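You operate a simulated robot arm through the tools that you are given. There is no shell and no other tool. Be economical: measure what you need, move in short steps, check, and stop when the job is done.

The job below is to be done with a simulated two-armed robot. You get a single attempt, and the scene is never put back.

JOB
Pick up the black hook weight with one hand, pass it to the other hand and put it on the low shelf of the tan table.
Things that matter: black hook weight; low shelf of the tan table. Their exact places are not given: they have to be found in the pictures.

The check looks at the end state, three seconds after you hand in, the way a careful person would. Anything else that was tipped, shoved, dropped, spilled or broken makes it a failure.

ROBOT AND FRAMES
Two 7-joint arms with two-finger parallel grippers on one trunk, on a base that drives. Base frame: it is fixed to the floor where the robot stands at the start and does not move with it; the origin is under the middle of the robot, x ahead of it, y to its left, z up; the surface under the hand at the start is at about z = 780. Lengths are in mm, angles in rad, forces in N, time in s.
The left shoulder is at the start at [20, 170, 1153], the right one opposite. With the tool pointing down near the work surface each hand reaches from about 100 to 660 mm from the robot's upright axis, wherever it stands, measured 20 degrees to its own side. Places, roughly: low shelf of the tan table [1900, -2200, 300]. Payload 3.8 kg a hand.
Tool frame (each hand has its own): the origin (TCP) lies between the finger pads and is the grasp point; the fingertips stand 30 mm ahead of it; z points along the fingers, y is the line along which they close. Largest opening 110 mm; finger width 20, thickness 10; the body of the gripper, 48 by 112 mm, starts 55 mm behind the TCP.
Orientation is that of the tool frame in the base frame, as [roll, pitch, yaw] about the fixed x, y, z axes, in that order (R = Rz(yaw) Ry(pitch) Rx(roll)). With the fingers straight down and closing along the base's y, the tool's x points along the base's -x, its y along +y and its z along -z.

CONTROLS
- The arms move only by the tool drive_tool. It takes "left_series", "right_series" or both (then of equal length, played together; a hand with none holds still); each is a list of rows, each a list of 6 numbers: the shift along the tool's x, y, z in mm, then the turn, a rotation vector about the tool's x, y, z in rad. In form: [[tx, ty, tz, rx, ry, rz], ...]. A call has 1 to 20 rows; each row shifts and turns the commanded pose from where the row before left it, along the tool's axes as they then stand. "left_fingers" and "right_fingers" are, for a hand that has rows, the finger opening in mm, from 0 to 110, set as the call begins (left out, the last holds). Rows are played at 5 a second. More than 50 mm and 0.15 rad between two rows, or a gripper value outside its range, and nothing of the call is played. A pose out of reach is approached as far as the arm can. The call stops where the force on the tool passes 40 N (or 10 N more than at its start, if that is more) or the arm is blocked; 0.2 s more then pass. Each finger travels about 72 mm/s and halts on what it meets, pressing with about 31 N; the grip force reading is that of the motor and also rises with nothing between the fingers. The clock runs only during rows and for 0.2 s after the last one: add rows that do not move to give the fingers time. The reply holds the time, the measured pose of the TCP, the force on the tool along the base axes, the opening and the grip force, in the units named above and with some noise, with the torque about the TCP (base axes, N m) and any sound that the robot's microphone picked up.
- Cameras (640 x 400 px; columns grow to the right, rows downward): "scene" is now at [107.5, 5.2, 1299.8]; the picture's right is [0.08, -1.00, 0.00], its down [-0.62, -0.05, -0.79] and it looks along [0.78, 0.06, -0.62] (base axes); focal length 279 px, centre (320, 200). "left" rides on the left gripper at [72, -17, -103] in its tool frame; the picture's right is [0.23, 0.97, 0.00], its down [-0.76, 0.18, -0.62] and it looks along [-0.61, 0.14, 0.78] (tool axes); focal length 222 px, centre (320, 200). "right" rides on the right gripper at [72, 17, -103] in its tool frame; the picture's right is [-0.23, 0.97, 0.00], its down [-0.76, -0.18, -0.62] and it looks along [-0.61, -0.14, 0.78] (tool axes); focal length 222 px, centre (320, 200).
- snapshot(camera): a new picture of that camera. No time passes.
- move_column(by): slides the trunk up (or, below 0, down) by that many mm; the arms and the scene camera ride with it, the base frame stays. It gives what a move gives, with no picture.
- drive_base(legs): drives the robot by 1 to 6 legs, each [ahead, turn to the left] in mm and rad, along the robot's own axes; the way and the turn of a leg run together, so that a leg with both is an arc; at most 1500 mm and 3.142 rad a leg. The arms and the cameras ride along, it lands a little off, and it stops where it bumps. It gives what a move gives.
- pan_tilt(pan, tilt): turns the head with the scene camera to pan (to the left, within 1.396 rad either way) and tilt (down, from -0.506 to 1.204), counted from straight ahead of the robot. It gives what a move gives.
- measure_at(camera, pixels): there is no depth. For up to 12 entries [column, row, z] of the newest picture of that camera ("zoom" is the newest enlarged one), the place [x, y] in the base frame at which the ray of that pixel passes the height z, good to about 2 mm. No time passes.
- zoom(camera, box): a new picture of the part [left, top, right, bottom] of that camera's present view, enlarged. No time passes.
- sign_off(): hands the job in; it is judged then, once.

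Work in short steps. Measure before you move; look again where a grasp or a placing could have gone wrong, and mend it. You have 80 turns and 58 pictures in all, those below and enlarged ones among them. Open the grippers and draw the arms clear of the work before you hand the job in, unless the task says otherwise; then end with one line.

The tools are called after "Call:" by a JSON object that holds its "method" and its "body". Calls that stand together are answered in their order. drive_tool: Moves the arms, as the interface text tells. Its arguments: {"type":"object","properties":{"left_series":{"type":"array"},"left_fingers":{"type":"number"},"right_series":{"type":"array"},"right_fingers":{"type":"number"}},"required":[]} The other tools are called the same way: move_column (by) slides the trunk up or down; drive_base (legs) drives the base; pan_tilt (pan, tilt) turns the head that bears the scene camera; snapshot (camera) takes a picture; measure_at (camera, pixels) gives the place at which the rays of pixels pass given heights; zoom (camera, box) takes an enlarged picture of a part of a camera's view; sign_off () hands the job in.

At the start:

```text
clock: 0.0
left_tcp_pos: [530.9, 235.9, 1027.3]
left_orientation: [3.141, 0.0, 3.142]
left_force: [-0.2, 0.0, 0.2]
left_wrist_torque: [0.01, -0.01, 0.02]
left_opening: 110.0
left_gripper_force: 0.1
right_tcp_pos: [461.1, -155.3, 1071.4]
right_orientation: [-3.141, 0.0, -3.14]
right_force: [-0.5, 0.6, 0.8]
right_wrist_torque: [0.02, 0.04, -0.01]
right_opening: 110.2
right_gripper_force: 0.0
trunk travel left (down, up): [-250.0, 320.0]
robot x, y, heading: [0.4, 2.5, 0.006]
head pan, tilt: [0.077, 0.668]
```

scene: 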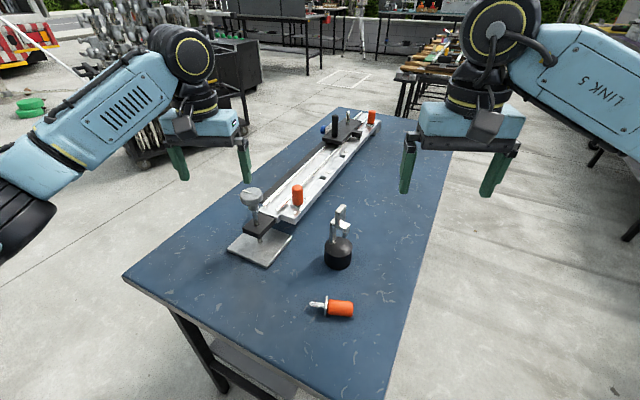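
right: 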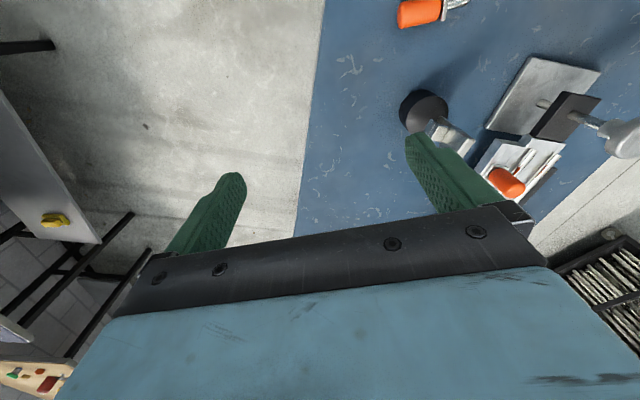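
left: 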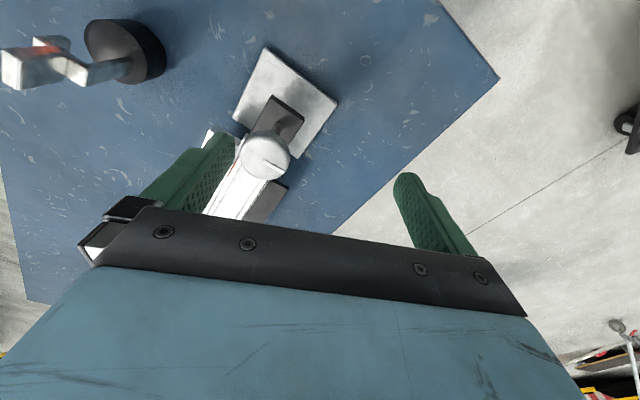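

The black hook weight stands at about (338,250) in the scene picture, with its hook up to (340,207). I zoom in on it to measure it.

Call:
{"method": "zoom", "body": {"camera": "scene", "box": [280, 190, 400, 280]}}

Call:
{"method": "measure_at", "body": {"camera": "scene", "pixels": [[338, 268, 780], [324, 258, 780], [352, 258, 780], [338, 240, 820], [342, 208, 880], [125, 277, 780], [385, 398, 780], [452, 125, 780]]}}

```text
4.44 times, centred on (340, 235) of scene
```

zoom: 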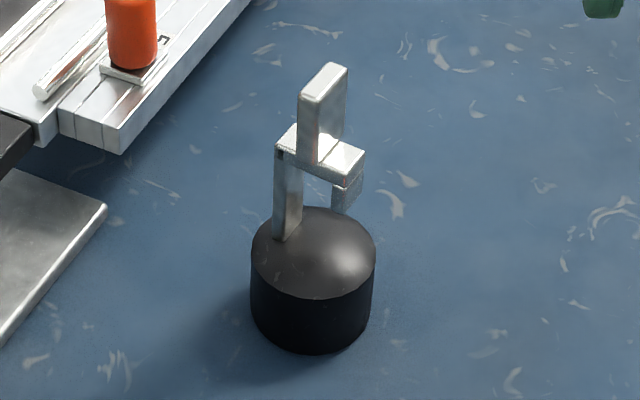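

```text
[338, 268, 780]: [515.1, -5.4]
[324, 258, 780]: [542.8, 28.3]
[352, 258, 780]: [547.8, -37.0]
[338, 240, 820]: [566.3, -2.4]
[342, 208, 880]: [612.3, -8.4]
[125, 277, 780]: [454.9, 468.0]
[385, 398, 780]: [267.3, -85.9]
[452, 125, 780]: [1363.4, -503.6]
```

The weight's body is about 66 mm across, centred near (548,-4), with an offset post, a crossbar and an upright flat tab on top. I look at the tan table to see what kind of placing is needed.

Call:
{"method": "pan_tilt", "body": {"pan": -0.86, "tilt": 0.3}}

Call:
{"method": "snapshot", "body": {"camera": "scene"}}

```text
clock: 1.2
left_tcp_pos: [530.4, 236.8, 1026.2]
left_orientation: [3.141, 0.0, -3.141]
left_force: [-0.6, 0.7, 0.2]
left_wrist_torque: [-0.01, -0.03, 0.01]
left_opening: 110.1
left_gripper_force: 0.0
right_tcp_pos: [460.9, -155.1, 1072.3]
right_orientation: [3.14, 0.001, 3.141]
right_force: [-0.3, -0.1, -0.3]
right_wrist_torque: [0.01, -0.01, 0.02]
right_opening: 110.3
right_gripper_force: 0.1
trunk travel left (down, up): [-250.0, 320.0]
robot x, y, heading: [3.0, -1.3, -0.0]
head pan, tilt: [-0.86, 0.3]
```

```text
53 pictures are left
```

scene: 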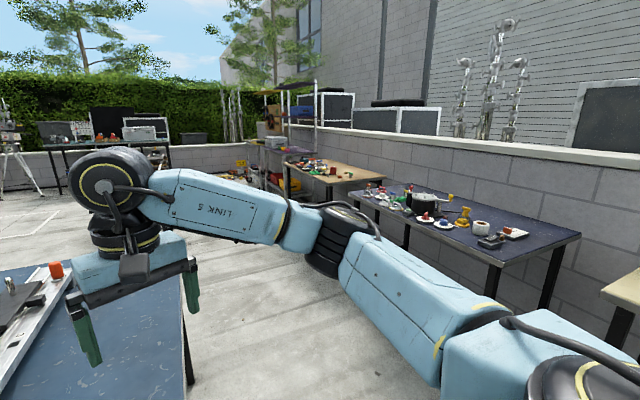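

A tan tabletop shows at about (335,172), in the given direction of the shelf, partly hidden by the right arm. I zoom in there.

Call:
{"method": "zoom", "body": {"camera": "scene", "box": [230, 140, 410, 250]}}

Call:
{"method": "measure_at", "body": {"camera": "scene", "pixels": [[328, 184, 780], [385, 178, 780], [290, 165, 780], [320, 205, 300], [490, 265, 780], [580, 236, 780], [350, 195, 780]]}}

```text
3.56 times, centred on (320, 195) of scene
```

zoom: 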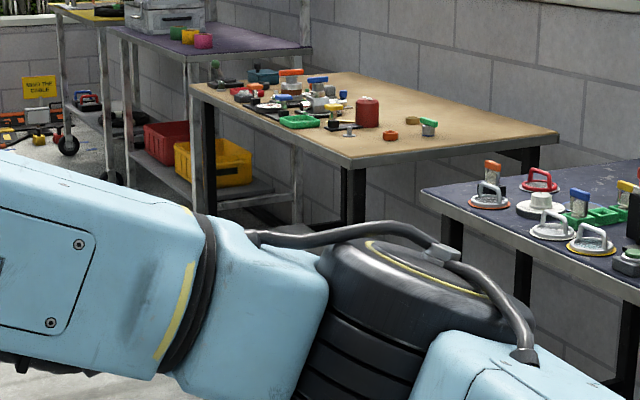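

```text
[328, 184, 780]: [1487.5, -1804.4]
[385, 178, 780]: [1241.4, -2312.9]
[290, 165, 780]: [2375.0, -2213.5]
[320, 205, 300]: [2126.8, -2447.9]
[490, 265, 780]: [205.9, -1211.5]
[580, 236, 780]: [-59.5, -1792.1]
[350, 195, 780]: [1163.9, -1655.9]
```

The tan table is at roughly (1487,-1804) to (2400,-2215) along its front edge, and its low shelf is under the top, so the placing hand must go in from the front, with the fingers about level. I'll pick by the top tab with the left hand and take the body with the right hand; for that I look at the weight again from two cameras.

Call:
{"method": "pan_tilt", "body": {"pan": 0.0, "tilt": 0.75}}

Call:
{"method": "zoom", "body": {"camera": "left", "box": [0, 0, 200, 125]}}

Call:
{"method": "measure_at", "body": {"camera": "zoom", "pixels": [[320, 200, 780], [320, 200, 900]]}}

Call:
{"method": "zoom", "body": {"camera": "scene", "box": [260, 150, 380, 225]}}

```text
clock: 2.4
left_tcp_pos: [529.4, 236.1, 1028.0]
left_orientation: [3.141, 0.0, -3.14]
left_force: [0.1, 0.2, -0.7]
left_wrist_torque: [0.02, -0.01, 0.0]
left_opening: 110.1
left_gripper_force: 0.1
right_tcp_pos: [461.6, -155.1, 1072.5]
right_orientation: [-3.141, -0.001, -3.141]
right_force: [0.4, -0.4, 0.1]
right_wrist_torque: [0.02, 0.02, 0.02]
right_opening: 110.2
right_gripper_force: 0.0
trunk travel left (down, up): [-250.0, 320.0]
robot x, y, heading: [3.2, -0.6, -0.001]
head pan, tilt: [0.0, 0.75]
```

```text
3.20 times, centred on (100, 62) of left
```

zoom: 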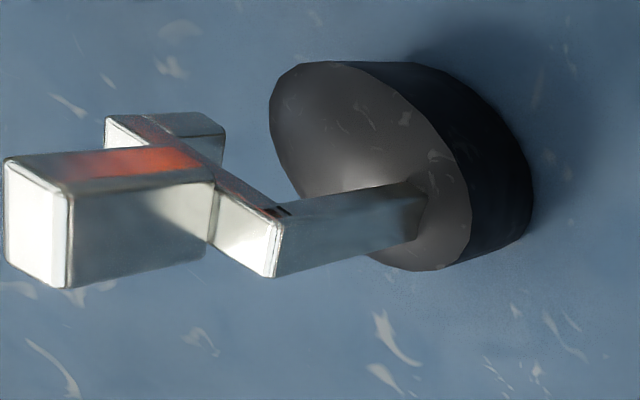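

```text
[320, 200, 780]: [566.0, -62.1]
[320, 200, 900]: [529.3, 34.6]
```

```text
5.33 times, centred on (320, 188) of scene
```

zoom: 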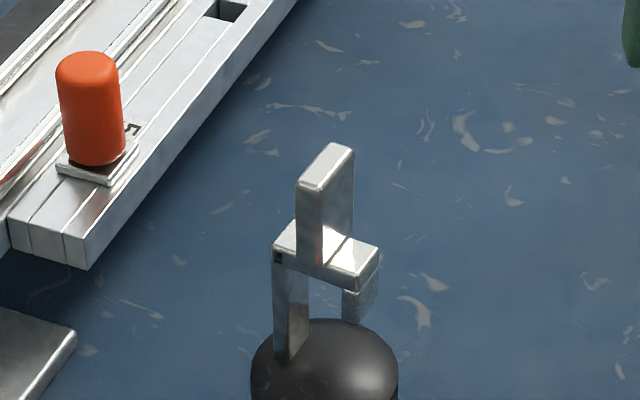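

I triangulate the tab's top centre (scene zoom (325,168), left view (12,70)) and its corners by crossing the rays at several heights.

Call:
{"method": "measure_at", "body": {"camera": "zoom", "pixels": [[325, 168, 880], [325, 168, 900], [325, 168, 920], [308, 188, 900], [343, 147, 900], [297, 185, 900], [318, 192, 900], [278, 248, 880], [360, 285, 880], [325, 400, 820], [251, 370, 820], [398, 370, 820]]}}

Call:
{"method": "measure_at", "body": {"camera": "left", "pixels": [[11.9, 70.3, 880], [11.9, 70.3, 900], [11.9, 70.3, 920], [1.6, 50, 900], [21.9, 59.4, 900], [1.6, 81, 900], [20.5, 90, 900]]}}

```text
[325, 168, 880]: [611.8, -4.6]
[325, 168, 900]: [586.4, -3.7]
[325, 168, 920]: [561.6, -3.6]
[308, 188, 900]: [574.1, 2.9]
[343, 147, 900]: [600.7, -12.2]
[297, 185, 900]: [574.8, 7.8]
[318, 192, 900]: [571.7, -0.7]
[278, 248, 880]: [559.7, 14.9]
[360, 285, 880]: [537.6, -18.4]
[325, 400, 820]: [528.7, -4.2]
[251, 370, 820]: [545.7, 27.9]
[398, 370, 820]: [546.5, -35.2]
```

```text
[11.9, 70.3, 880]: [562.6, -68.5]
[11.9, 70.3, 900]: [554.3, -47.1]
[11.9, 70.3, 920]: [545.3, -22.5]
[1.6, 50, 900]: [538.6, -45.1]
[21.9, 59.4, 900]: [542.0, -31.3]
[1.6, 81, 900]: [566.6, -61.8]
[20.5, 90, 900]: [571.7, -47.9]
```

Crossing the rays puts the tab's top at z≈934, centre about (541,-3), 28 mm long along about -30° and about 10 mm thick; the crossbar is near z 895. I move the right hand away and bring the left hand above the tab, turned 0.52 rad so that it closes across the tab's thin side.

Call:
{"method": "drive_tool", "body": {"left_series": [[-2, -40, 0, 0, 0, 0], [-2, -40, 0, 0, 0, 0], [-2, -40, 0, 0, 0, 0], [-2, -40, 0, 0, 0, 0.13], [-2, -40, 0, 0, 0, 0], [-2, -39, 0, 0, 0, 0], [0, 0, 0, 0, 0, 0.13], [0, 0, 0, 0, 0, 0.13], [0, 0, 0, 0, 0, 0.13], [0, 0, 0, 0, 0, 0]], "right_series": [[0, -40, 0, 0, 0, 0], [0, -40, 0, 0, 0, 0], [0, -40, 0, 0, 0, 0], [0, -20, 0, 0, 0, 0], [0, 0, 0, 0, 0, 0], [0, 0, 0, 0, 0, 0], [0, 0, 0, 0, 0, 0], [0, 0, 0, 0, 0, 0], [0, 0, 0, 0, 0, 0], [0, 0, 0, 0, 0, 0]], "left_fingers": 80}}

Call:
{"method": "snapshot", "body": {"camera": "scene"}}

Call:
{"method": "snapshot", "body": {"camera": "left"}}

```text
clock: 4.6
left_tcp_pos: [532.1, -2.1, 1027.3]
left_orientation: [-3.14, -0.001, 2.619]
left_force: [0.1, 0.6, -1.8]
left_wrist_torque: [0.02, -0.03, 0.02]
left_opening: 80.0
left_gripper_force: 0.1
right_tcp_pos: [460.8, -295.9, 1072.4]
right_orientation: [3.14, -0.001, 3.141]
right_force: [-0.5, -0.3, 0.4]
right_wrist_torque: [0.02, -0.03, 0.02]
right_opening: 109.9
right_gripper_force: 0.1
trunk travel left (down, up): [-250.0, 320.0]
robot x, y, heading: [-0.2, 1.6, 0.0]
head pan, tilt: [0.0, 0.75]
```

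```text
49 pictures are left
```

scene: 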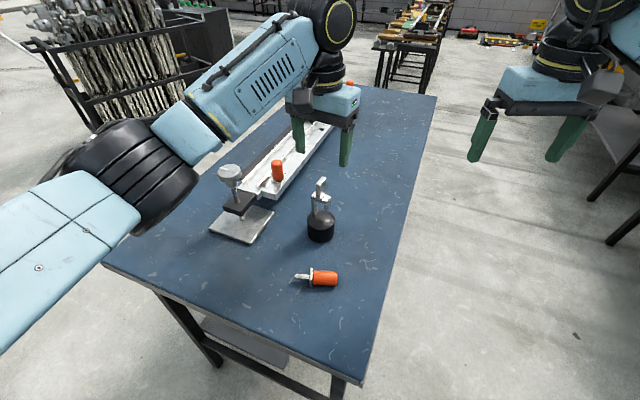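

```text
48 pictures are left
```

left: 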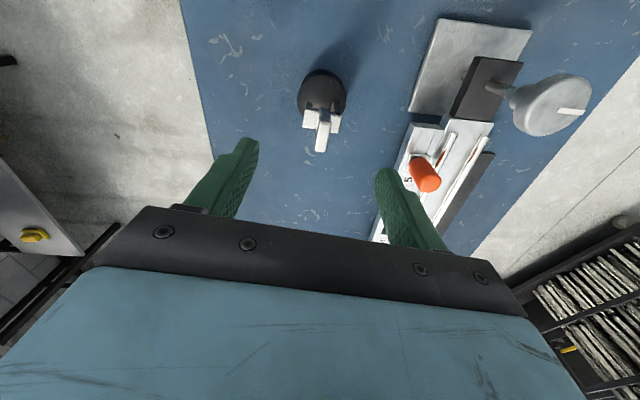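

The tab shows at (321,143) (top end) to (328,110) in the left view; I zoom in to refine its position and direction.

Call:
{"method": "zoom", "body": {"camera": "left", "box": [270, 60, 390, 160]}}

Call:
{"method": "zoom", "body": {"camera": "scene", "box": [280, 160, 360, 250]}}

```text
4.00 times, centred on (330, 110) of left
```

zoom: 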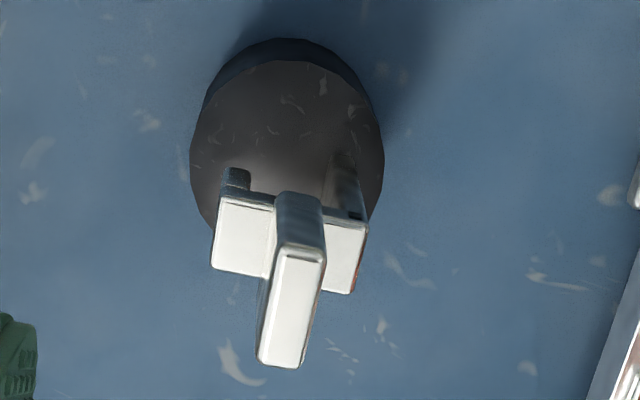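

```text
4.44 times, centred on (320, 205) of scene
```

zoom: 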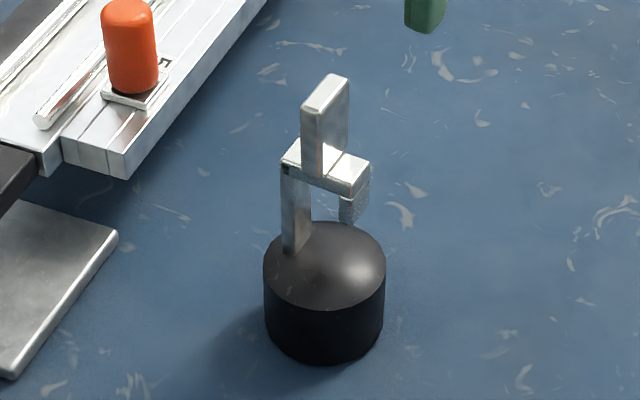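

I cross the rays again: tab-top centre at left (322.8,137.5) against scene-zoom (325,92), plus the crossbar's corners.

Call:
{"method": "measure_at", "body": {"camera": "left", "pixels": [[322.8, 137.5, 930], [322.8, 137.5, 940], [320.5, 123, 934], [331.5, 124.5, 934], [325, 151.8, 934], [314.3, 150.5, 934], [303, 127, 890], [338, 133, 890], [303, 127, 900], [338, 133, 900]]}}

Call:
{"method": "measure_at", "body": {"camera": "zoom", "pixels": [[325, 93, 930], [325, 93, 940], [303, 110, 934], [320, 117, 934], [370, 163, 890], [302, 138, 890], [370, 163, 900], [302, 138, 900]]}}

```text
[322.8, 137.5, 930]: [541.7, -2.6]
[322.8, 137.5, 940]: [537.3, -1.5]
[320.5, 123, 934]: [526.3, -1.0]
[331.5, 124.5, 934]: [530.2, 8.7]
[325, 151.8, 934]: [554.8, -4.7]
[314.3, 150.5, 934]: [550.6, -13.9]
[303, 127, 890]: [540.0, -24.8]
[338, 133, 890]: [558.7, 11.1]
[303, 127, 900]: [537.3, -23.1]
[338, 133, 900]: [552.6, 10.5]
```

```text
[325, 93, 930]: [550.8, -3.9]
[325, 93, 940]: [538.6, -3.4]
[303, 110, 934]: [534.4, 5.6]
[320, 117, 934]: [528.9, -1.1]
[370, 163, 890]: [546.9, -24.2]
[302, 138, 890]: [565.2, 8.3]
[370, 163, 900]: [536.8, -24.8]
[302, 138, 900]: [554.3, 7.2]
```

The tab's top is at z≈940, centre (537.5,-2.5), and the crossbar's top at z≈900. I descend to TCP z≈935 so that the tips stop about 5 mm above the crossbar, then check.

Call:
{"method": "drive_tool", "body": {"left_series": [[-4.8, 2.7, 0, 0, 0, 0], [0, 0, 30, 0, 0, 0], [0, 0, 30, 0, 0, 0], [0, 0, 20, 0, 0, 0], [0, 0, 12, 0, 0, 0], [0, 0, 0, 0, 0, 0]], "left_fingers": 60}}

Call:
{"method": "zoom", "body": {"camera": "scene", "box": [260, 130, 380, 250]}}

Call:
{"method": "snapshot", "body": {"camera": "left"}}

```text
clock: 6.0
left_tcp_pos: [537.0, -3.0, 936.0]
left_orientation: [3.141, 0.0, 2.621]
left_force: [0.9, 0.1, 0.4]
left_wrist_torque: [-0.02, 0.0, 0.04]
left_opening: 59.9
left_gripper_force: 0.1
right_tcp_pos: [461.7, -295.0, 1072.3]
right_orientation: [3.141, -0.001, 3.141]
right_force: [-0.1, 0.4, 0.8]
right_wrist_torque: [-0.01, -0.01, 0.0]
right_opening: 110.0
right_gripper_force: 0.0
trunk travel left (down, up): [-250.0, 320.0]
robot x, y, heading: [0.2, 1.4, 0.002]
head pan, tilt: [0.0, 0.75]
```

```text
3.33 times, centred on (320, 190) of scene
```

zoom: 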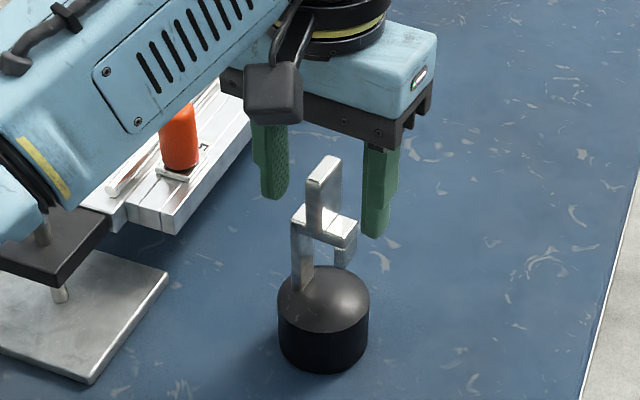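

```text
44 pictures are left
```

left: 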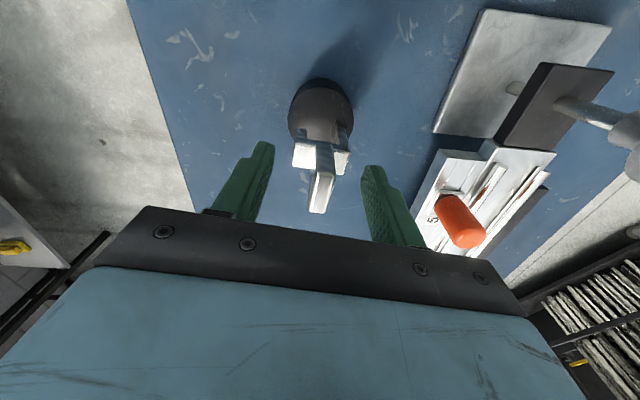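

The TCP projects to (320,189) in the left view, and the tab's top end sits there, centred between the fingers with the tips above the crossbar. I close the fingers.

Call:
{"method": "drive_tool", "body": {"left_series": [[0, 0, 0, 0, 0, 0], [0, 0, 0, 0, 0, 0], [0, 0, 0, 0, 0, 0], [0, 0, 0, 0, 0, 0], [0, 0, 0, 0, 0, 0], [0, 0, 0, 0, 0, 0]], "left_fingers": 0}}

```text
clock: 7.4
left_tcp_pos: [537.7, -3.3, 934.5]
left_orientation: [3.141, 0.001, 2.623]
left_force: [1.5, 0.3, -0.2]
left_wrist_torque: [0.13, -0.01, 0.0]
left_opening: 11.9
left_gripper_force: 31.0
right_tcp_pos: [460.7, -295.3, 1071.0]
right_orientation: [3.141, 0.0, 3.14]
right_force: [0.6, 1.0, 0.1]
right_wrist_torque: [-0.02, -0.01, -0.02]
right_opening: 110.1
right_gripper_force: 0.1
trunk travel left (down, up): [-250.0, 320.0]
robot x, y, heading: [-3.3, -0.5, 0.0]
head pan, tilt: [0.0, 0.75]
```

The fingers hold the tab at 11.9 mm with 31 N. I lift slowly by 120 mm and look.

Call:
{"method": "drive_tool", "body": {"left_series": [[0, 0, -5, 0, 0, 0], [0, 0, -10, 0, 0, 0], [0, 0, -15, 0, 0, 0], [0, 0, -20, 0, 0, 0], [0, 0, -25, 0, 0, 0], [0, 0, -25, 0, 0, 0], [0, 0, -20, 0, 0, 0], [0, 0, 0, 0, 0, 0]]}}

Call:
{"method": "snapshot", "body": {"camera": "scene"}}

```text
clock: 9.2
left_tcp_pos: [538.3, -2.5, 1056.4]
left_orientation: [3.141, 0.0, 2.621]
left_force: [0.8, -0.2, -5.5]
left_wrist_torque: [0.01, -0.01, 0.03]
left_opening: 11.7
left_gripper_force: 31.0
right_tcp_pos: [461.6, -294.9, 1071.2]
right_orientation: [-3.141, 0.002, -3.141]
right_force: [0.3, 0.1, -0.5]
right_wrist_torque: [-0.01, 0.02, 0.01]
right_opening: 110.0
right_gripper_force: 0.0
trunk travel left (down, up): [-250.0, 320.0]
robot x, y, heading: [0.4, 3.8, -0.002]
head pan, tilt: [0.0, 0.75]
```

```text
43 pictures are left
```

scene: 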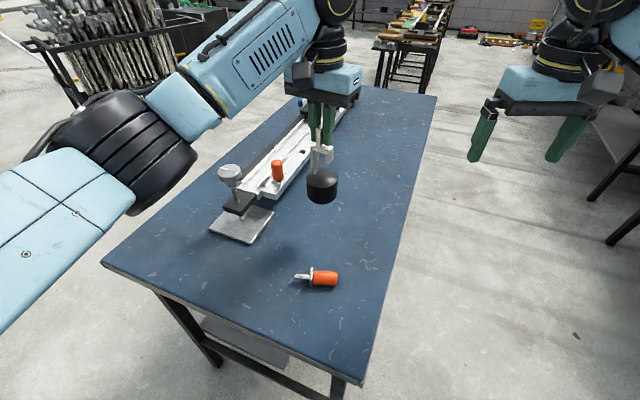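

The weight hangs straight in the left hand, about 5.5 N. I turn the left hand back 0.52 rad so the crossbar lies along y, raise the trunk 100 mm for room, and turn the right hand to fingers forward and 35° down, away from the weight.

Call:
{"method": "move_column", "body": {"by": 100}}

Call:
{"method": "drive_tool", "body": {"left_series": [[0, 0, 0, 0, 0, -0.1], [0, 0, 0, 0, 0, -0.1], [0, 0, 0, 0, 0, -0.1], [0, 0, 0, 0, 0, -0.1], [0, 0, 0, 0, 0, -0.12], [0, 0, 0, 0, 0, 0], [0, 0, 0, 0, 0, 0], [0, 0, 0, 0, 0, 0], [0, 0, 0, 0, 0, 0], [0, 0, 0, 0, 0, 0], [0, 0, 0, 0, 0, 0], [0, 0, 0, 0, 0, 0]], "right_series": [[0, 0, 0, 0, 0, -0.12], [0, 0, 0, 0, 0, -0.12], [0, 0, 0, 0, 0, -0.11], [0, 0, 0, 0, -0.12, 0], [0, 0, 0, 0, -0.12, 0], [0, 0, 0, 0, -0.12, 0], [0, 0, 0, 0, -0.12, 0], [0, 0, 0, 0, -0.12, 0], [0, 0, 0, 0, -0.12, 0], [0, 0, 0, 0, -0.12, 0], [0, 0, 0, 0, -0.12, 0], [0, 0, 0, 0, 0, 0]]}}

Call:
{"method": "pan_tilt", "body": {"pan": -0.15, "tilt": 0.7}}

Call:
{"method": "snapshot", "body": {"camera": "scene"}}

Call:
{"method": "snapshot", "body": {"camera": "right"}}

```text
clock: 10.5
left_tcp_pos: [537.7, -2.4, 1156.4]
left_orientation: [-3.141, -0.002, 2.621]
left_force: [-0.1, -0.6, -4.3]
left_wrist_torque: [-0.02, 0.0, 0.02]
left_opening: 11.8
left_gripper_force: 30.9
right_tcp_pos: [461.6, -294.7, 1171.3]
right_orientation: [-3.141, 0.001, 3.141]
right_force: [0.4, -0.1, -0.3]
right_wrist_torque: [0.0, -0.03, -0.01]
right_opening: 109.7
right_gripper_force: 0.1
trunk travel left (down, up): [-350.0, 220.0]
robot x, y, heading: [-1.3, 2.4, 0.004]
head pan, tilt: [0.0, 0.75]
```

```text
clock: 13.1
left_tcp_pos: [538.5, -3.0, 1157.3]
left_orientation: [-3.141, 0.0, 3.141]
left_force: [-0.3, -0.9, -5.5]
left_wrist_torque: [-0.03, 0.02, 0.0]
left_opening: 11.6
left_gripper_force: 30.4
right_tcp_pos: [461.2, -294.3, 1171.5]
right_orientation: [3.141, 0.963, -2.791]
right_force: [-0.6, 0.9, -0.6]
right_wrist_torque: [0.0, -0.03, 0.02]
right_opening: 109.7
right_gripper_force: 0.0
trunk travel left (down, up): [-350.0, 220.0]
robot x, y, heading: [2.8, -1.1, -0.0]
head pan, tilt: [0.0, 0.75]
```

```text
clock: 13.8
left_tcp_pos: [537.5, -3.4, 1157.0]
left_orientation: [3.142, 0.0, -3.141]
left_force: [0.0, -0.2, -4.7]
left_wrist_torque: [0.0, 0.02, 0.01]
left_opening: 11.7
left_gripper_force: 31.3
right_tcp_pos: [460.4, -295.8, 1172.1]
right_orientation: [-3.141, 0.96, -2.79]
right_force: [-0.6, -0.1, 0.6]
right_wrist_torque: [0.01, 0.05, 0.0]
right_opening: 109.9
right_gripper_force: 0.1
trunk travel left (down, up): [-350.0, 220.0]
robot x, y, heading: [-0.8, 2.7, 0.005]
head pan, tilt: [-0.15, 0.7]
```

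```text
42 pictures are left
```

scene: 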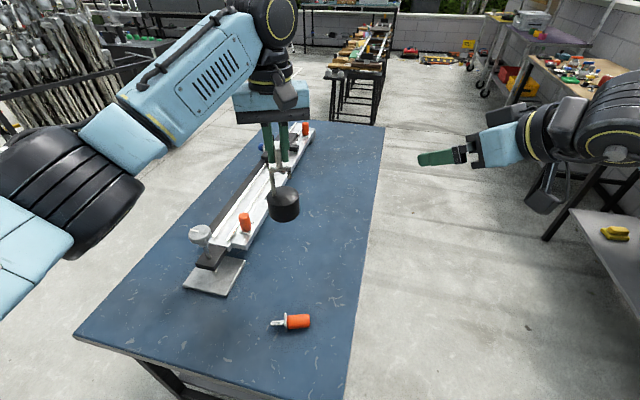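

```text
41 pictures are left
```

right: 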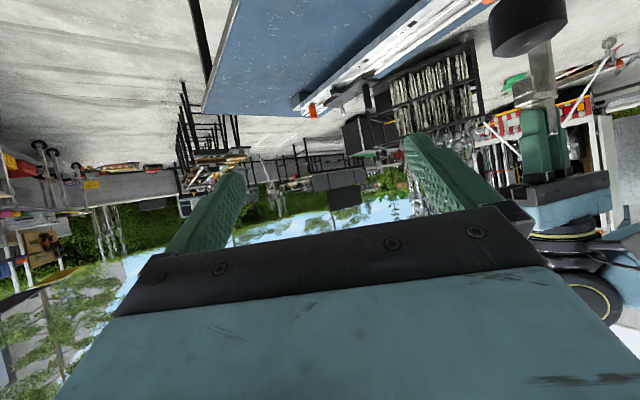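

The right hand is turned as wanted. I zoom in on the hanging weight to measure its body (bottom at about z≈1002).

Call:
{"method": "zoom", "body": {"camera": "scene", "box": [240, 120, 330, 230]}}

Call:
{"method": "measure_at", "body": {"camera": "right", "pixels": [[490, 25, 1020], [567, 25, 1020], [490, 25, 1040], [567, 25, 1040]]}}

```text
3.64 times, centred on (285, 175) of scene
```

zoom: 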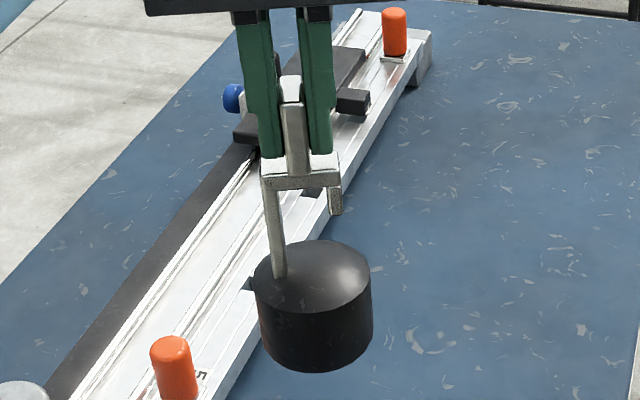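

```text
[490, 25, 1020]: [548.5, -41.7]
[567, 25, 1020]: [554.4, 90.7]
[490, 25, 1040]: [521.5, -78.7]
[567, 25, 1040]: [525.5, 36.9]
```

I measure the body's lower front edge and its sides at their heights.

Call:
{"method": "measure_at", "body": {"camera": "zoom", "pixels": [[315, 371, 1002], [256, 315, 1020], [373, 315, 1020], [313, 311, 1040], [254, 275, 1040], [371, 280, 1040], [282, 270, 1052], [290, 85, 1160]]}}

```text
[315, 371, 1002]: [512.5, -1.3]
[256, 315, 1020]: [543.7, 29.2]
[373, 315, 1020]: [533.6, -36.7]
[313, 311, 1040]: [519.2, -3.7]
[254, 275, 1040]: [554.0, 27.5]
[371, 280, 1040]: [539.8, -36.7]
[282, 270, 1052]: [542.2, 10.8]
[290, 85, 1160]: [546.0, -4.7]
```

The body's axis is at about (544,-3), its bottom near z 1002 and its shoulder near 1046. I draw the left hand with the weight ahead by (90,33) first, then bring the right hand, open, to (538,-5,1036), so that the last approach is along the right hand's heading.

Call:
{"method": "drive_tool", "body": {"left_series": [[-30, 11, 0, 0, 0, 0], [-30, 11, 0, 0, 0, 0], [-30, 11, 0, 0, 0, 0], [0, 0, 0, 0, 0, 0]]}}

Call:
{"method": "drive_tool", "body": {"right_series": [[1.6, 30.7, 27.4, 0, 0, 0], [1.6, 30.7, 27.4, 0, 0, 0], [1.6, 30.7, 27.4, 0, 0, 0], [1.6, 30.7, 27.4, 0, 0, 0], [1.6, 30.7, 27.4, 0, 0, 0], [1.6, 30.7, 27.4, 0, 0, 0], [1.6, 30.7, 27.4, 0, 0, 0], [1.6, 30.7, 27.4, 0, 0, 0], [0, 0, 0, 0, 0, 0]], "right_fingers": 110}}

Call:
{"method": "snapshot", "body": {"camera": "scene"}}

Call:
{"method": "snapshot", "body": {"camera": "right"}}

```text
clock: 14.8
left_tcp_pos: [597.9, 27.9, 1154.4]
left_orientation: [3.139, 0.001, 3.141]
left_force: [-0.7, 0.5, -5.0]
left_wrist_torque: [0.01, -0.01, 0.0]
left_opening: 11.8
left_gripper_force: 30.8
left hand out of reach, approached as far as the arm can: row 2, 3
right_tcp_pos: [461.6, -296.2, 1171.4]
right_orientation: [-3.141, 0.96, -2.792]
right_force: [0.9, 0.7, 0.7]
right_wrist_torque: [-0.01, 0.03, 0.0]
right_opening: 110.2
right_gripper_force: 0.1
trunk travel left (down, up): [-350.0, 220.0]
robot x, y, heading: [-2.9, -1.4, -0.0]
head pan, tilt: [-0.15, 0.7]
```

```text
clock: 16.8
left_tcp_pos: [598.9, 27.2, 1155.2]
left_orientation: [3.14, 0.001, -3.14]
left_force: [0.1, -0.4, -4.9]
left_wrist_torque: [0.03, 0.03, 0.01]
left_opening: 11.7
left_gripper_force: 31.0
right_tcp_pos: [538.7, -6.2, 1035.9]
right_orientation: [-3.14, 0.963, -2.792]
right_force: [0.2, 0.3, -0.4]
right_wrist_torque: [0.01, -0.01, 0.02]
right_opening: 109.9
right_gripper_force: 0.0
trunk travel left (down, up): [-350.0, 220.0]
robot x, y, heading: [-2.6, 2.4, 0.004]
head pan, tilt: [-0.15, 0.7]
```

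```text
39 pictures are left
```

scene: 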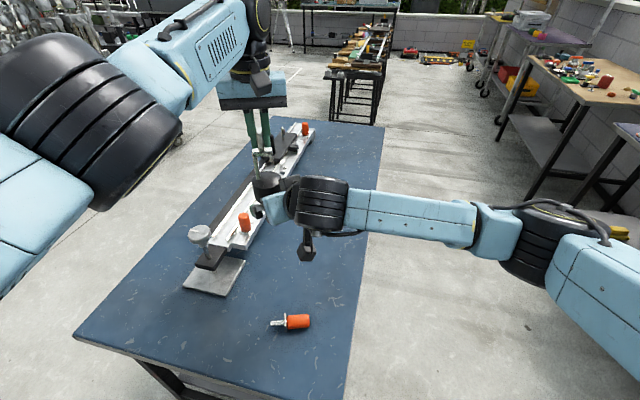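

```text
38 pictures are left
```

right: 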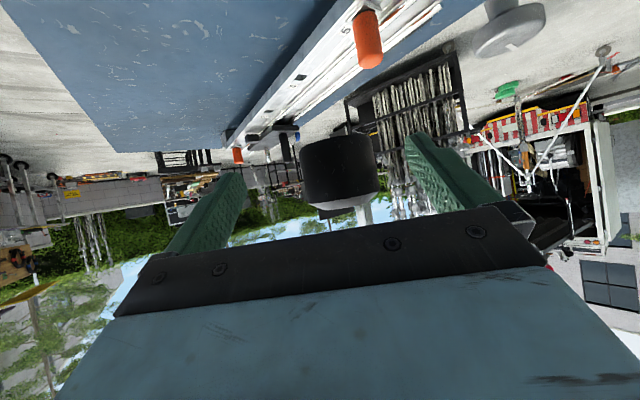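

The left hand stopped at (598,27.5), so the body's axis is near (604,28); in the right view it is centred at col 340 against the TCP's 320, agreeing with about 9 mm of side shift needed. I move the right hand sideways 9.5 mm and then ahead level by 67 mm around the body.

Call:
{"method": "drive_tool", "body": {"right_series": [[1, 9.5, 0.7, 0, 0, 0], [-9.6, 0, 13.7, 0, 0, 0], [-9.6, 0, 13.7, 0, 0, 0], [-9.6, 0, 13.7, 0, 0, 0], [-9.6, 0, 13.8, 0, 0, 0], [0, 0, 0, 0, 0, 0]]}}

Call:
{"method": "snapshot", "body": {"camera": "right"}}

Call:
{"method": "zoom", "body": {"camera": "scene", "box": [210, 90, 350, 270]}}

```text
clock: 18.2
left_tcp_pos: [599.1, 27.9, 1154.3]
left_orientation: [3.141, 0.0, -3.141]
left_force: [0.0, 0.6, -4.6]
left_wrist_torque: [0.01, 0.04, -0.05]
left_opening: 11.8
left_gripper_force: 30.7
right_tcp_pos: [597.8, 26.6, 1034.4]
right_orientation: [3.141, 0.96, -2.792]
right_force: [-0.9, 0.8, 0.0]
right_wrist_torque: [0.01, 0.01, 0.01]
right_opening: 110.0
right_gripper_force: 0.0
trunk travel left (down, up): [-350.0, 220.0]
robot x, y, heading: [-1.2, -1.2, 0.004]
head pan, tilt: [-0.15, 0.7]
```

```text
37 pictures are left
```

right: 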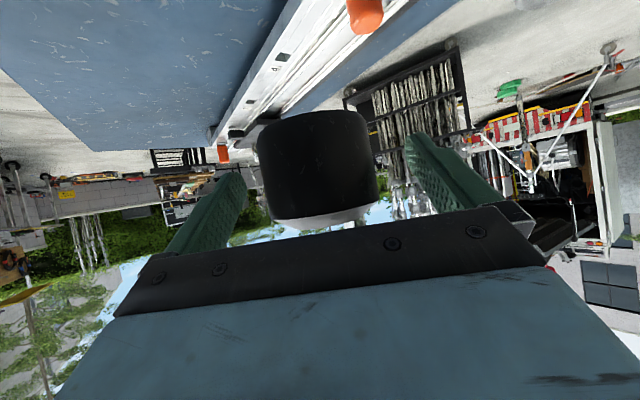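

```text
2.22 times, centred on (280, 180) of scene
```

zoom: 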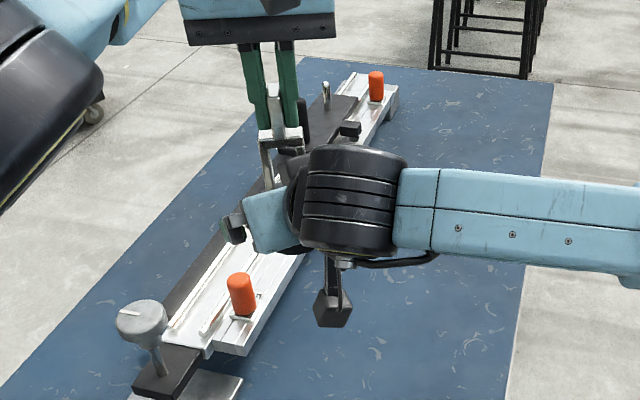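

The body is now centred at col 318 between the right fingers; its bottom is about 33 mm below the TCP and its shoulder 11 mm above. I close the right hand.

Call:
{"method": "drive_tool", "body": {"right_series": [[0, 0, 0, 0, 0, 0], [0, 0, 0, 0, 0, 0], [0, 0, 0, 0, 0, 0], [0, 0, 0, 0, 0, 0], [0, 0, 0, 0, 0, 0]], "right_fingers": 0}}

Call:
{"method": "snapshot", "body": {"camera": "right"}}

```text
clock: 19.4
left_tcp_pos: [598.9, 26.9, 1154.1]
left_orientation: [3.14, -0.002, 3.141]
left_force: [0.3, -3.1, -4.7]
left_wrist_torque: [-0.11, -0.04, 0.03]
left_opening: 11.6
left_gripper_force: 31.2
right_tcp_pos: [597.8, 26.4, 1034.5]
right_orientation: [3.14, 0.96, -2.789]
right_force: [-0.9, 1.9, 0.6]
right_wrist_torque: [-0.21, -0.01, 0.02]
right_opening: 63.8
right_gripper_force: 30.4
trunk travel left (down, up): [-350.0, 220.0]
robot x, y, heading: [2.0, -2.7, -0.003]
head pan, tilt: [-0.15, 0.7]
```

```text
35 pictures are left
```

right: 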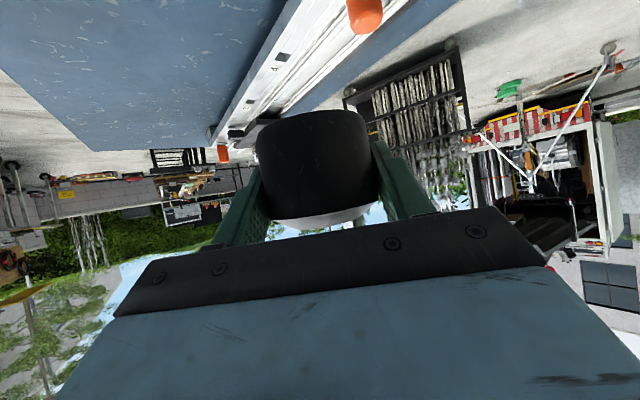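

The right hand holds the body at 63.8 mm with 30 N and the forces are small. I open the left hand and draw it straight up.

Call:
{"method": "drive_tool", "body": {"left_series": [[0, 0, 0, 0, 0, 0], [0, 0, 0, 0, 0, 0], [0, 0, 0, 0, 0, 0], [0, 0, 0, 0, 0, 0]], "left_fingers": 60}}

Call:
{"method": "drive_tool", "body": {"left_series": [[0, 0, -10, 0, 0, 0], [0, 0, -15, 0, 0, 0], [0, 0, -20, 0, 0, 0], [0, 0, -20, 0, 0, 0], [0, 0, 0, 0, 0, 0]]}}

Call:
{"method": "snapshot", "body": {"camera": "scene"}}

```text
clock: 20.4
left_tcp_pos: [599.2, 29.4, 1153.5]
left_orientation: [3.14, 0.0, -3.141]
left_force: [0.3, 0.2, 0.3]
left_wrist_torque: [-0.02, 0.02, 0.0]
left_opening: 59.7
left_gripper_force: 0.0
right_tcp_pos: [597.5, 26.9, 1035.2]
right_orientation: [3.141, 0.96, -2.791]
right_force: [-0.7, -0.7, 0.0]
right_wrist_torque: [-0.02, 0.03, 0.01]
right_opening: 63.8
right_gripper_force: 31.4
trunk travel left (down, up): [-350.0, 220.0]
robot x, y, heading: [2.2, 1.0, -0.002]
head pan, tilt: [-0.15, 0.7]
```

```text
clock: 21.6
left_tcp_pos: [588.4, 38.3, 1215.6]
left_orientation: [-3.142, 0.0, -3.141]
left_force: [0.0, -0.5, 0.7]
left_wrist_torque: [0.02, -0.03, -0.03]
left_opening: 60.1
left_gripper_force: 0.0
left hand out of reach, approached as far as the arm can: row 2, 3, 4
right_tcp_pos: [597.8, 26.3, 1033.3]
right_orientation: [3.141, 0.96, -2.793]
right_force: [0.1, 0.4, -0.4]
right_wrist_torque: [0.04, 0.02, -0.01]
right_opening: 63.5
right_gripper_force: 31.1
trunk travel left (down, up): [-350.0, 220.0]
robot x, y, heading: [1.5, -1.1, 0.002]
head pan, tilt: [-0.15, 0.7]
```

```text
34 pictures are left
```

scene: 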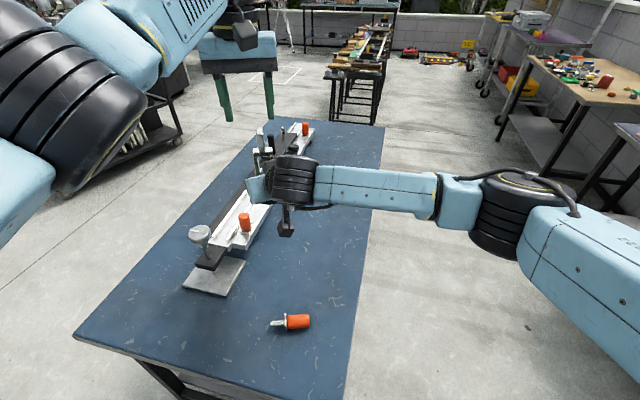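

The right hand reads no weight, so I check with its own camera that it still holds the piece.

Call:
{"method": "snapshot", "body": {"camera": "right"}}

Call:
{"method": "zoom", "body": {"camera": "scene", "box": [210, 90, 350, 270]}}

```text
33 pictures are left
```

right: 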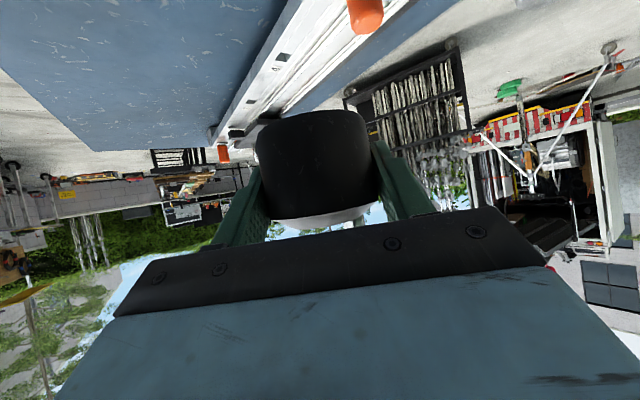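

```text
2.22 times, centred on (280, 180) of scene
```

zoom: 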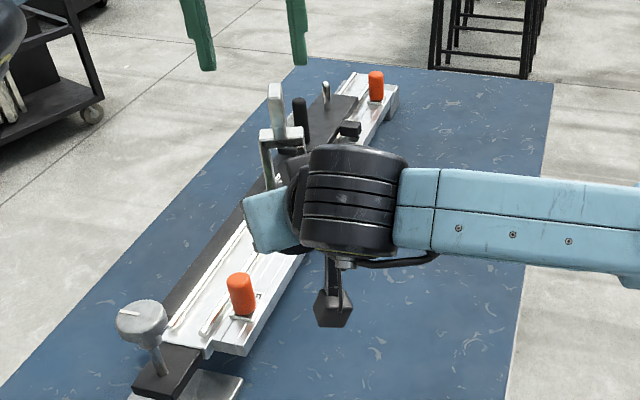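

The piece stands firmly in the right hand, hook up. I draw the left hand back and aside, then bring the right hand nearer to the body for driving.

Call:
{"method": "drive_tool", "body": {"left_series": [[5, 30, 0, 0, 0, 0], [15, 40, 0, 0, 0, 0], [30, 35, 0, 0, 0, 0], [35, 30, 0, 0, 0, 0], [35, 30, 0, 0, 0, 0], [35, 20, 0, 0, 0, 0], [30, 20, 0, 0, 0, 0], [0, 0, 0, 0, 0, 0]]}}

Call:
{"method": "drive_tool", "body": {"right_series": [[0, 0, -20, 0, 0, 0], [-10, -10, -30, 0, 0, 0], [-10, -25, -30, 0, 0, 0], [-5, -30, -30, 0, 0, 0], [0, -30, -30, 0, 0, 0], [0, -30, -20, 0, 0, 0], [0, -30, -10, 0, 0, 0], [0, 0, 0, 0, 0, 0]]}}

Call:
{"method": "pan_tilt", "body": {"pan": -0.9, "tilt": 0.8}}

Call:
{"method": "snapshot", "body": {"camera": "scene"}}

```text
clock: 23.4
left_tcp_pos: [404.3, 242.2, 1215.8]
left_orientation: [-3.142, -0.001, -3.141]
left_force: [-0.6, -0.4, 0.2]
left_wrist_torque: [-0.02, 0.0, -0.01]
left_opening: 60.0
left_gripper_force: 0.1
right_tcp_pos: [597.8, 26.1, 1034.3]
right_orientation: [3.141, 0.959, -2.793]
right_force: [-0.5, -0.1, -0.8]
right_wrist_torque: [0.0, 0.03, 0.01]
right_opening: 63.3
right_gripper_force: 30.8
trunk travel left (down, up): [-350.0, 220.0]
robot x, y, heading: [-0.5, -2.6, 0.003]
head pan, tilt: [-0.15, 0.7]
```

```text
clock: 25.2
left_tcp_pos: [404.1, 242.3, 1214.7]
left_orientation: [3.141, 0.0, 3.14]
left_force: [0.2, -0.2, 0.7]
left_wrist_torque: [-0.02, 0.01, 0.03]
left_opening: 59.9
left_gripper_force: 0.0
right_tcp_pos: [534.2, -162.3, 1152.7]
right_orientation: [-3.141, 0.96, -2.791]
right_force: [-0.5, -0.8, -5.3]
right_wrist_torque: [-0.04, 0.03, 0.01]
right_opening: 63.7
right_gripper_force: 31.2
trunk travel left (down, up): [-350.0, 220.0]
robot x, y, heading: [-4.3, 2.4, -0.003]
head pan, tilt: [-0.15, 0.7]
```

```text
clock: 26.3
left_tcp_pos: [401.8, 242.6, 1216.3]
left_orientation: [3.141, 0.0, 3.14]
left_force: [0.0, -0.5, 0.7]
left_wrist_torque: [0.01, -0.04, 0.01]
left_opening: 60.0
left_gripper_force: 0.1
right_tcp_pos: [534.3, -163.3, 1152.3]
right_orientation: [3.141, 0.959, -2.792]
right_force: [0.3, 0.2, -5.2]
right_wrist_torque: [0.0, -0.01, 0.04]
right_opening: 63.4
right_gripper_force: 31.1
trunk travel left (down, up): [-350.0, 220.0]
robot x, y, heading: [3.3, 0.6, -0.0]
head pan, tilt: [-0.901, 0.799]
```

```text
31 pictures are left
```

scene: 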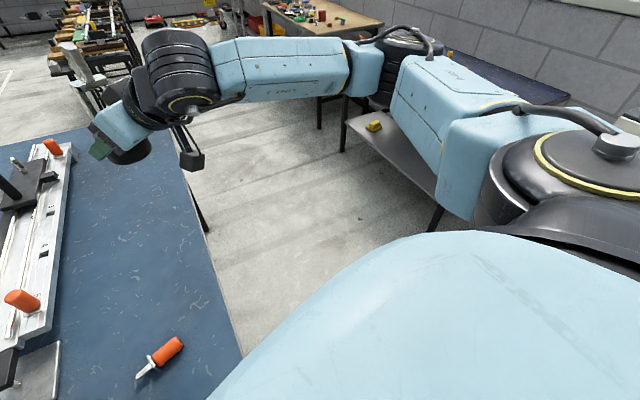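

The weight is held (−5.3 N). Before driving I look to the right and partly behind for free floor.

Call:
{"method": "pan_tilt", "body": {"pan": -1.396, "tilt": 0.45}}

Call:
{"method": "snapshot", "body": {"camera": "scene"}}

Call:
{"method": "pan_tilt", "body": {"pan": 1.396, "tilt": 0.6}}

Call:
{"method": "snapshot", "body": {"camera": "scene"}}

```text
clock: 27.2
left_tcp_pos: [402.3, 241.9, 1216.2]
left_orientation: [3.142, 0.0, 3.141]
left_force: [1.0, 0.5, 0.7]
left_wrist_torque: [0.03, -0.01, -0.01]
left_opening: 60.2
left_gripper_force: 0.1
right_tcp_pos: [534.7, -162.4, 1153.2]
right_orientation: [3.142, 0.96, -2.792]
right_force: [0.5, -0.4, -5.0]
right_wrist_torque: [-0.01, 0.0, 0.01]
right_opening: 63.7
right_gripper_force: 30.7
trunk travel left (down, up): [-350.0, 220.0]
robot x, y, heading: [0.5, 0.7, 0.004]
head pan, tilt: [-1.396, 0.45]
```

```text
30 pictures are left
```

scene: 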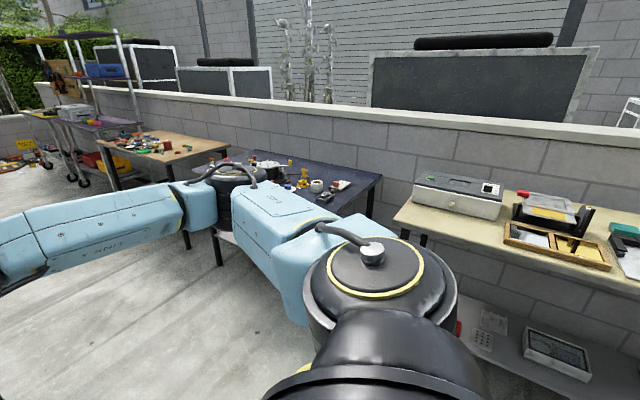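

```text
clock: 29.7
left_tcp_pos: [403.5, 241.5, 1216.0]
left_orientation: [3.141, 0.0, -3.141]
left_force: [0.1, -0.2, 0.6]
left_wrist_torque: [0.0, -0.01, 0.01]
left_opening: 60.0
left_gripper_force: 0.1
right_tcp_pos: [534.3, -163.2, 1153.7]
right_orientation: [-3.141, 0.959, -2.792]
right_force: [-0.5, 0.0, -5.3]
right_wrist_torque: [-0.02, 0.02, 0.0]
right_opening: 63.6
right_gripper_force: 31.5
trunk travel left (down, up): [-350.0, 220.0]
robot x, y, heading: [1.1, -3.3, 0.0]
head pan, tilt: [1.396, 0.6]
```

```text
29 pictures are left
```

scene: 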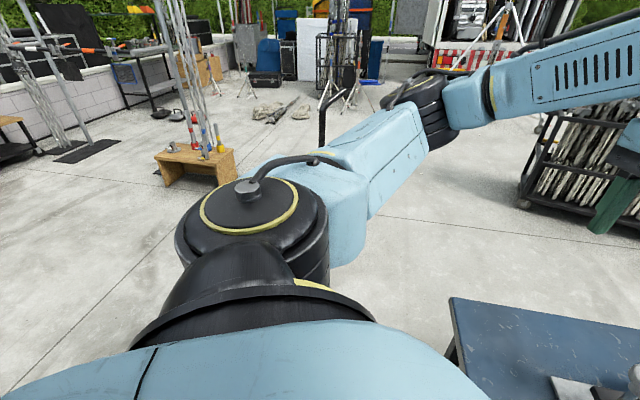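

The floor behind and on the right is free; the tan table asked for is the middle wooden one near (1900,-2200), not the cream one at the right. I back away 250 mm, turn right and drive into the corridor between the tables.

Call:
{"method": "drive_base", "body": {"legs": [[-250, 0], [0, -0.988], [718, 0], [0, 0.6]]}}

Call:
{"method": "pan_tilt", "body": {"pan": -0.2, "tilt": 0.4}}

Call:
{"method": "snapshot", "body": {"camera": "scene"}}

```text
clock: 39.2
left_tcp_pos: [610.1, -530.2, 1215.6]
left_orientation: [-3.14, 0.001, 2.752]
left_force: [-0.9, 0.1, -0.3]
left_wrist_torque: [-0.03, 0.03, -0.02]
left_opening: 60.0
left_gripper_force: 0.2
right_tcp_pos: [576.6, -952.5, 1153.3]
right_orientation: [3.142, 0.961, 3.104]
right_force: [0.7, -0.7, -4.8]
right_wrist_torque: [0.01, 0.01, 0.0]
right_opening: 63.8
right_gripper_force: 31.3
trunk travel left (down, up): [-350.0, 220.0]
robot x, y, heading: [143.3, -602.7, -0.389]
head pan, tilt: [1.396, 0.6]
```

```text
clock: 40.9
left_tcp_pos: [610.1, -529.1, 1216.4]
left_orientation: [-3.142, 0.001, 2.754]
left_force: [0.3, 0.4, 1.0]
left_wrist_torque: [-0.05, 0.05, 0.01]
left_opening: 60.0
left_gripper_force: 0.0
right_tcp_pos: [578.4, -954.1, 1152.6]
right_orientation: [-3.141, 0.96, 3.104]
right_force: [0.8, -0.4, -4.7]
right_wrist_torque: [-0.02, 0.01, -0.02]
right_opening: 63.5
right_gripper_force: 30.8
trunk travel left (down, up): [-350.0, 220.0]
robot x, y, heading: [145.4, -606.6, -0.385]
head pan, tilt: [-0.201, 0.4]
```

```text
28 pictures are left
```

scene: 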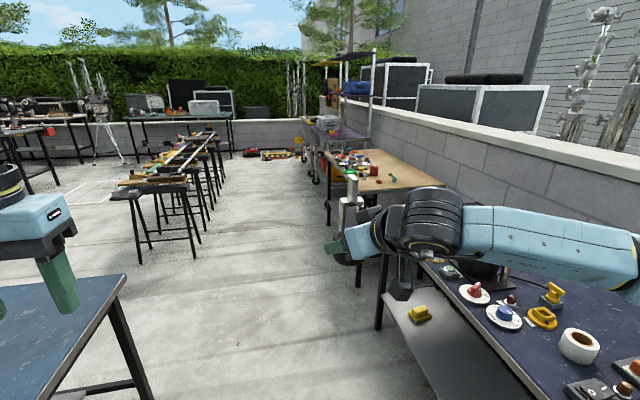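

The corridor ahead is free; I measure the sawhorse feet and the tan table's visible points to lay out the drive.

Call:
{"method": "measure_at", "body": {"camera": "scene", "pixels": [[207, 232, 0], [140, 264, 0], [222, 205, 0], [378, 330, 0], [358, 287, 0], [330, 212, 0], [124, 278, 780], [408, 258, 780], [443, 186, 780], [322, 152, 780], [130, 188, 700], [217, 165, 700]]}}

Call:
{"method": "zoom", "body": {"camera": "scene", "box": [290, 120, 450, 300]}}

```text
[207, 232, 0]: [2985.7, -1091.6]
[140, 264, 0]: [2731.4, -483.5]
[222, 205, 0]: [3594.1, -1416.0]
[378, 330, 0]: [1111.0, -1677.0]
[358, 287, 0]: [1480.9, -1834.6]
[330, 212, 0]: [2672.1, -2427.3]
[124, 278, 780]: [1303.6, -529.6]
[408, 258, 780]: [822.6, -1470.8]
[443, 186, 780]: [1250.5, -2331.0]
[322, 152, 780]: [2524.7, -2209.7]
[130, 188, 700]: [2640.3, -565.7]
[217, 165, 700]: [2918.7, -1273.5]
```

```text
2.22 times, centred on (370, 210) of scene
```

zoom: 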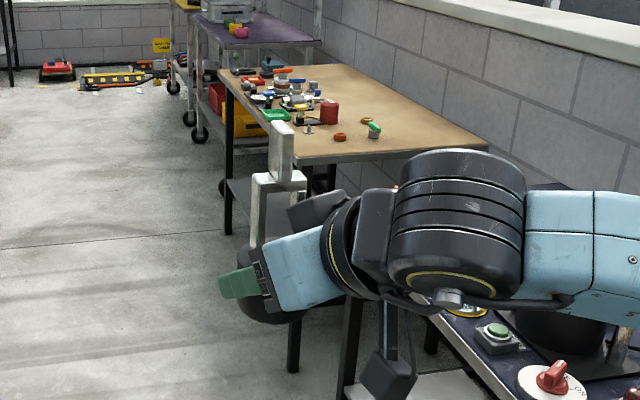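

Free floor lies all along the tan table's front edge (about (1487,-1804) to (2524,-2210)). I drive to about (2338,-1332) and turn to face the table squarely (heading ≈ -1.944).

Call:
{"method": "drive_base", "body": {"legs": [[0, 0.065], [1160, 0], [1150, 0], [0, -1.624]]}}

Call:
{"method": "pan_tilt", "body": {"pan": 0.0, "tilt": 0.75}}

Call:
{"method": "snapshot", "body": {"camera": "scene"}}

Call:
{"method": "snapshot", "body": {"camera": "right"}}

```text
clock: 56.7
left_tcp_pos: [2450.2, -1774.4, 1216.8]
left_orientation: [3.141, -0.001, 1.222]
left_force: [-0.9, 0.0, -0.1]
left_wrist_torque: [0.02, 0.01, 0.0]
left_opening: 60.1
left_gripper_force: 0.1
right_tcp_pos: [2024.5, -1758.7, 1153.3]
right_orientation: [3.141, 0.96, 1.572]
right_force: [1.1, 0.5, -5.7]
right_wrist_torque: [0.01, 0.0, 0.02]
right_opening: 63.5
right_gripper_force: 30.9
trunk travel left (down, up): [-350.0, 220.0]
robot x, y, heading: [2360.7, -1315.0, -1.921]
head pan, tilt: [-0.201, 0.4]
```

```text
clock: 57.5
left_tcp_pos: [2451.0, -1774.3, 1216.5]
left_orientation: [3.141, 0.001, 1.222]
left_force: [0.2, -0.2, 0.6]
left_wrist_torque: [0.0, -0.01, -0.01]
left_opening: 60.0
left_gripper_force: 0.1
right_tcp_pos: [2026.1, -1758.7, 1151.9]
right_orientation: [-3.141, 0.96, 1.573]
right_force: [-1.0, -0.2, -4.8]
right_wrist_torque: [0.01, 0.07, 0.0]
right_opening: 63.7
right_gripper_force: 30.8
trunk travel left (down, up): [-350.0, 220.0]
robot x, y, heading: [2358.6, -1311.7, -1.921]
head pan, tilt: [0.0, 0.75]
```

```text
26 pictures are left
```

scene: 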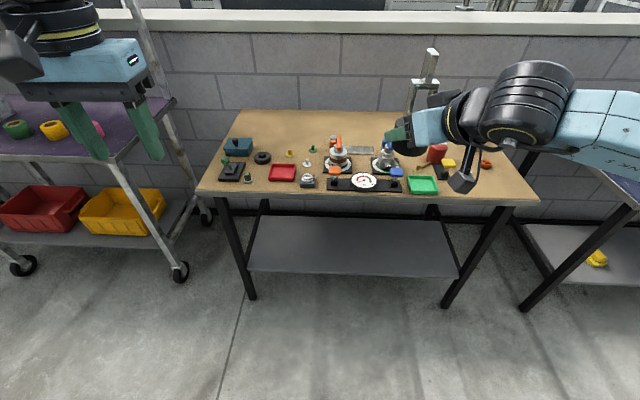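

```text
25 pictures are left
```

right: 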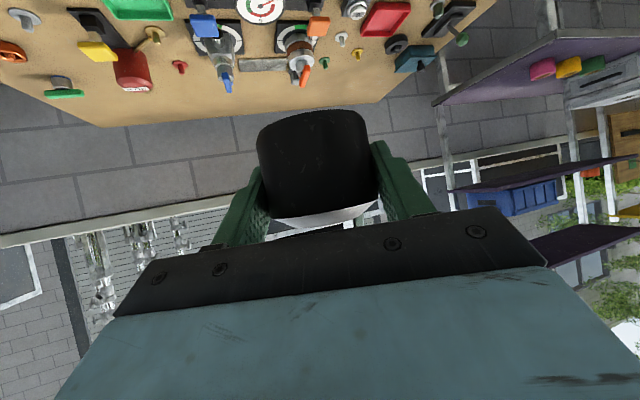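

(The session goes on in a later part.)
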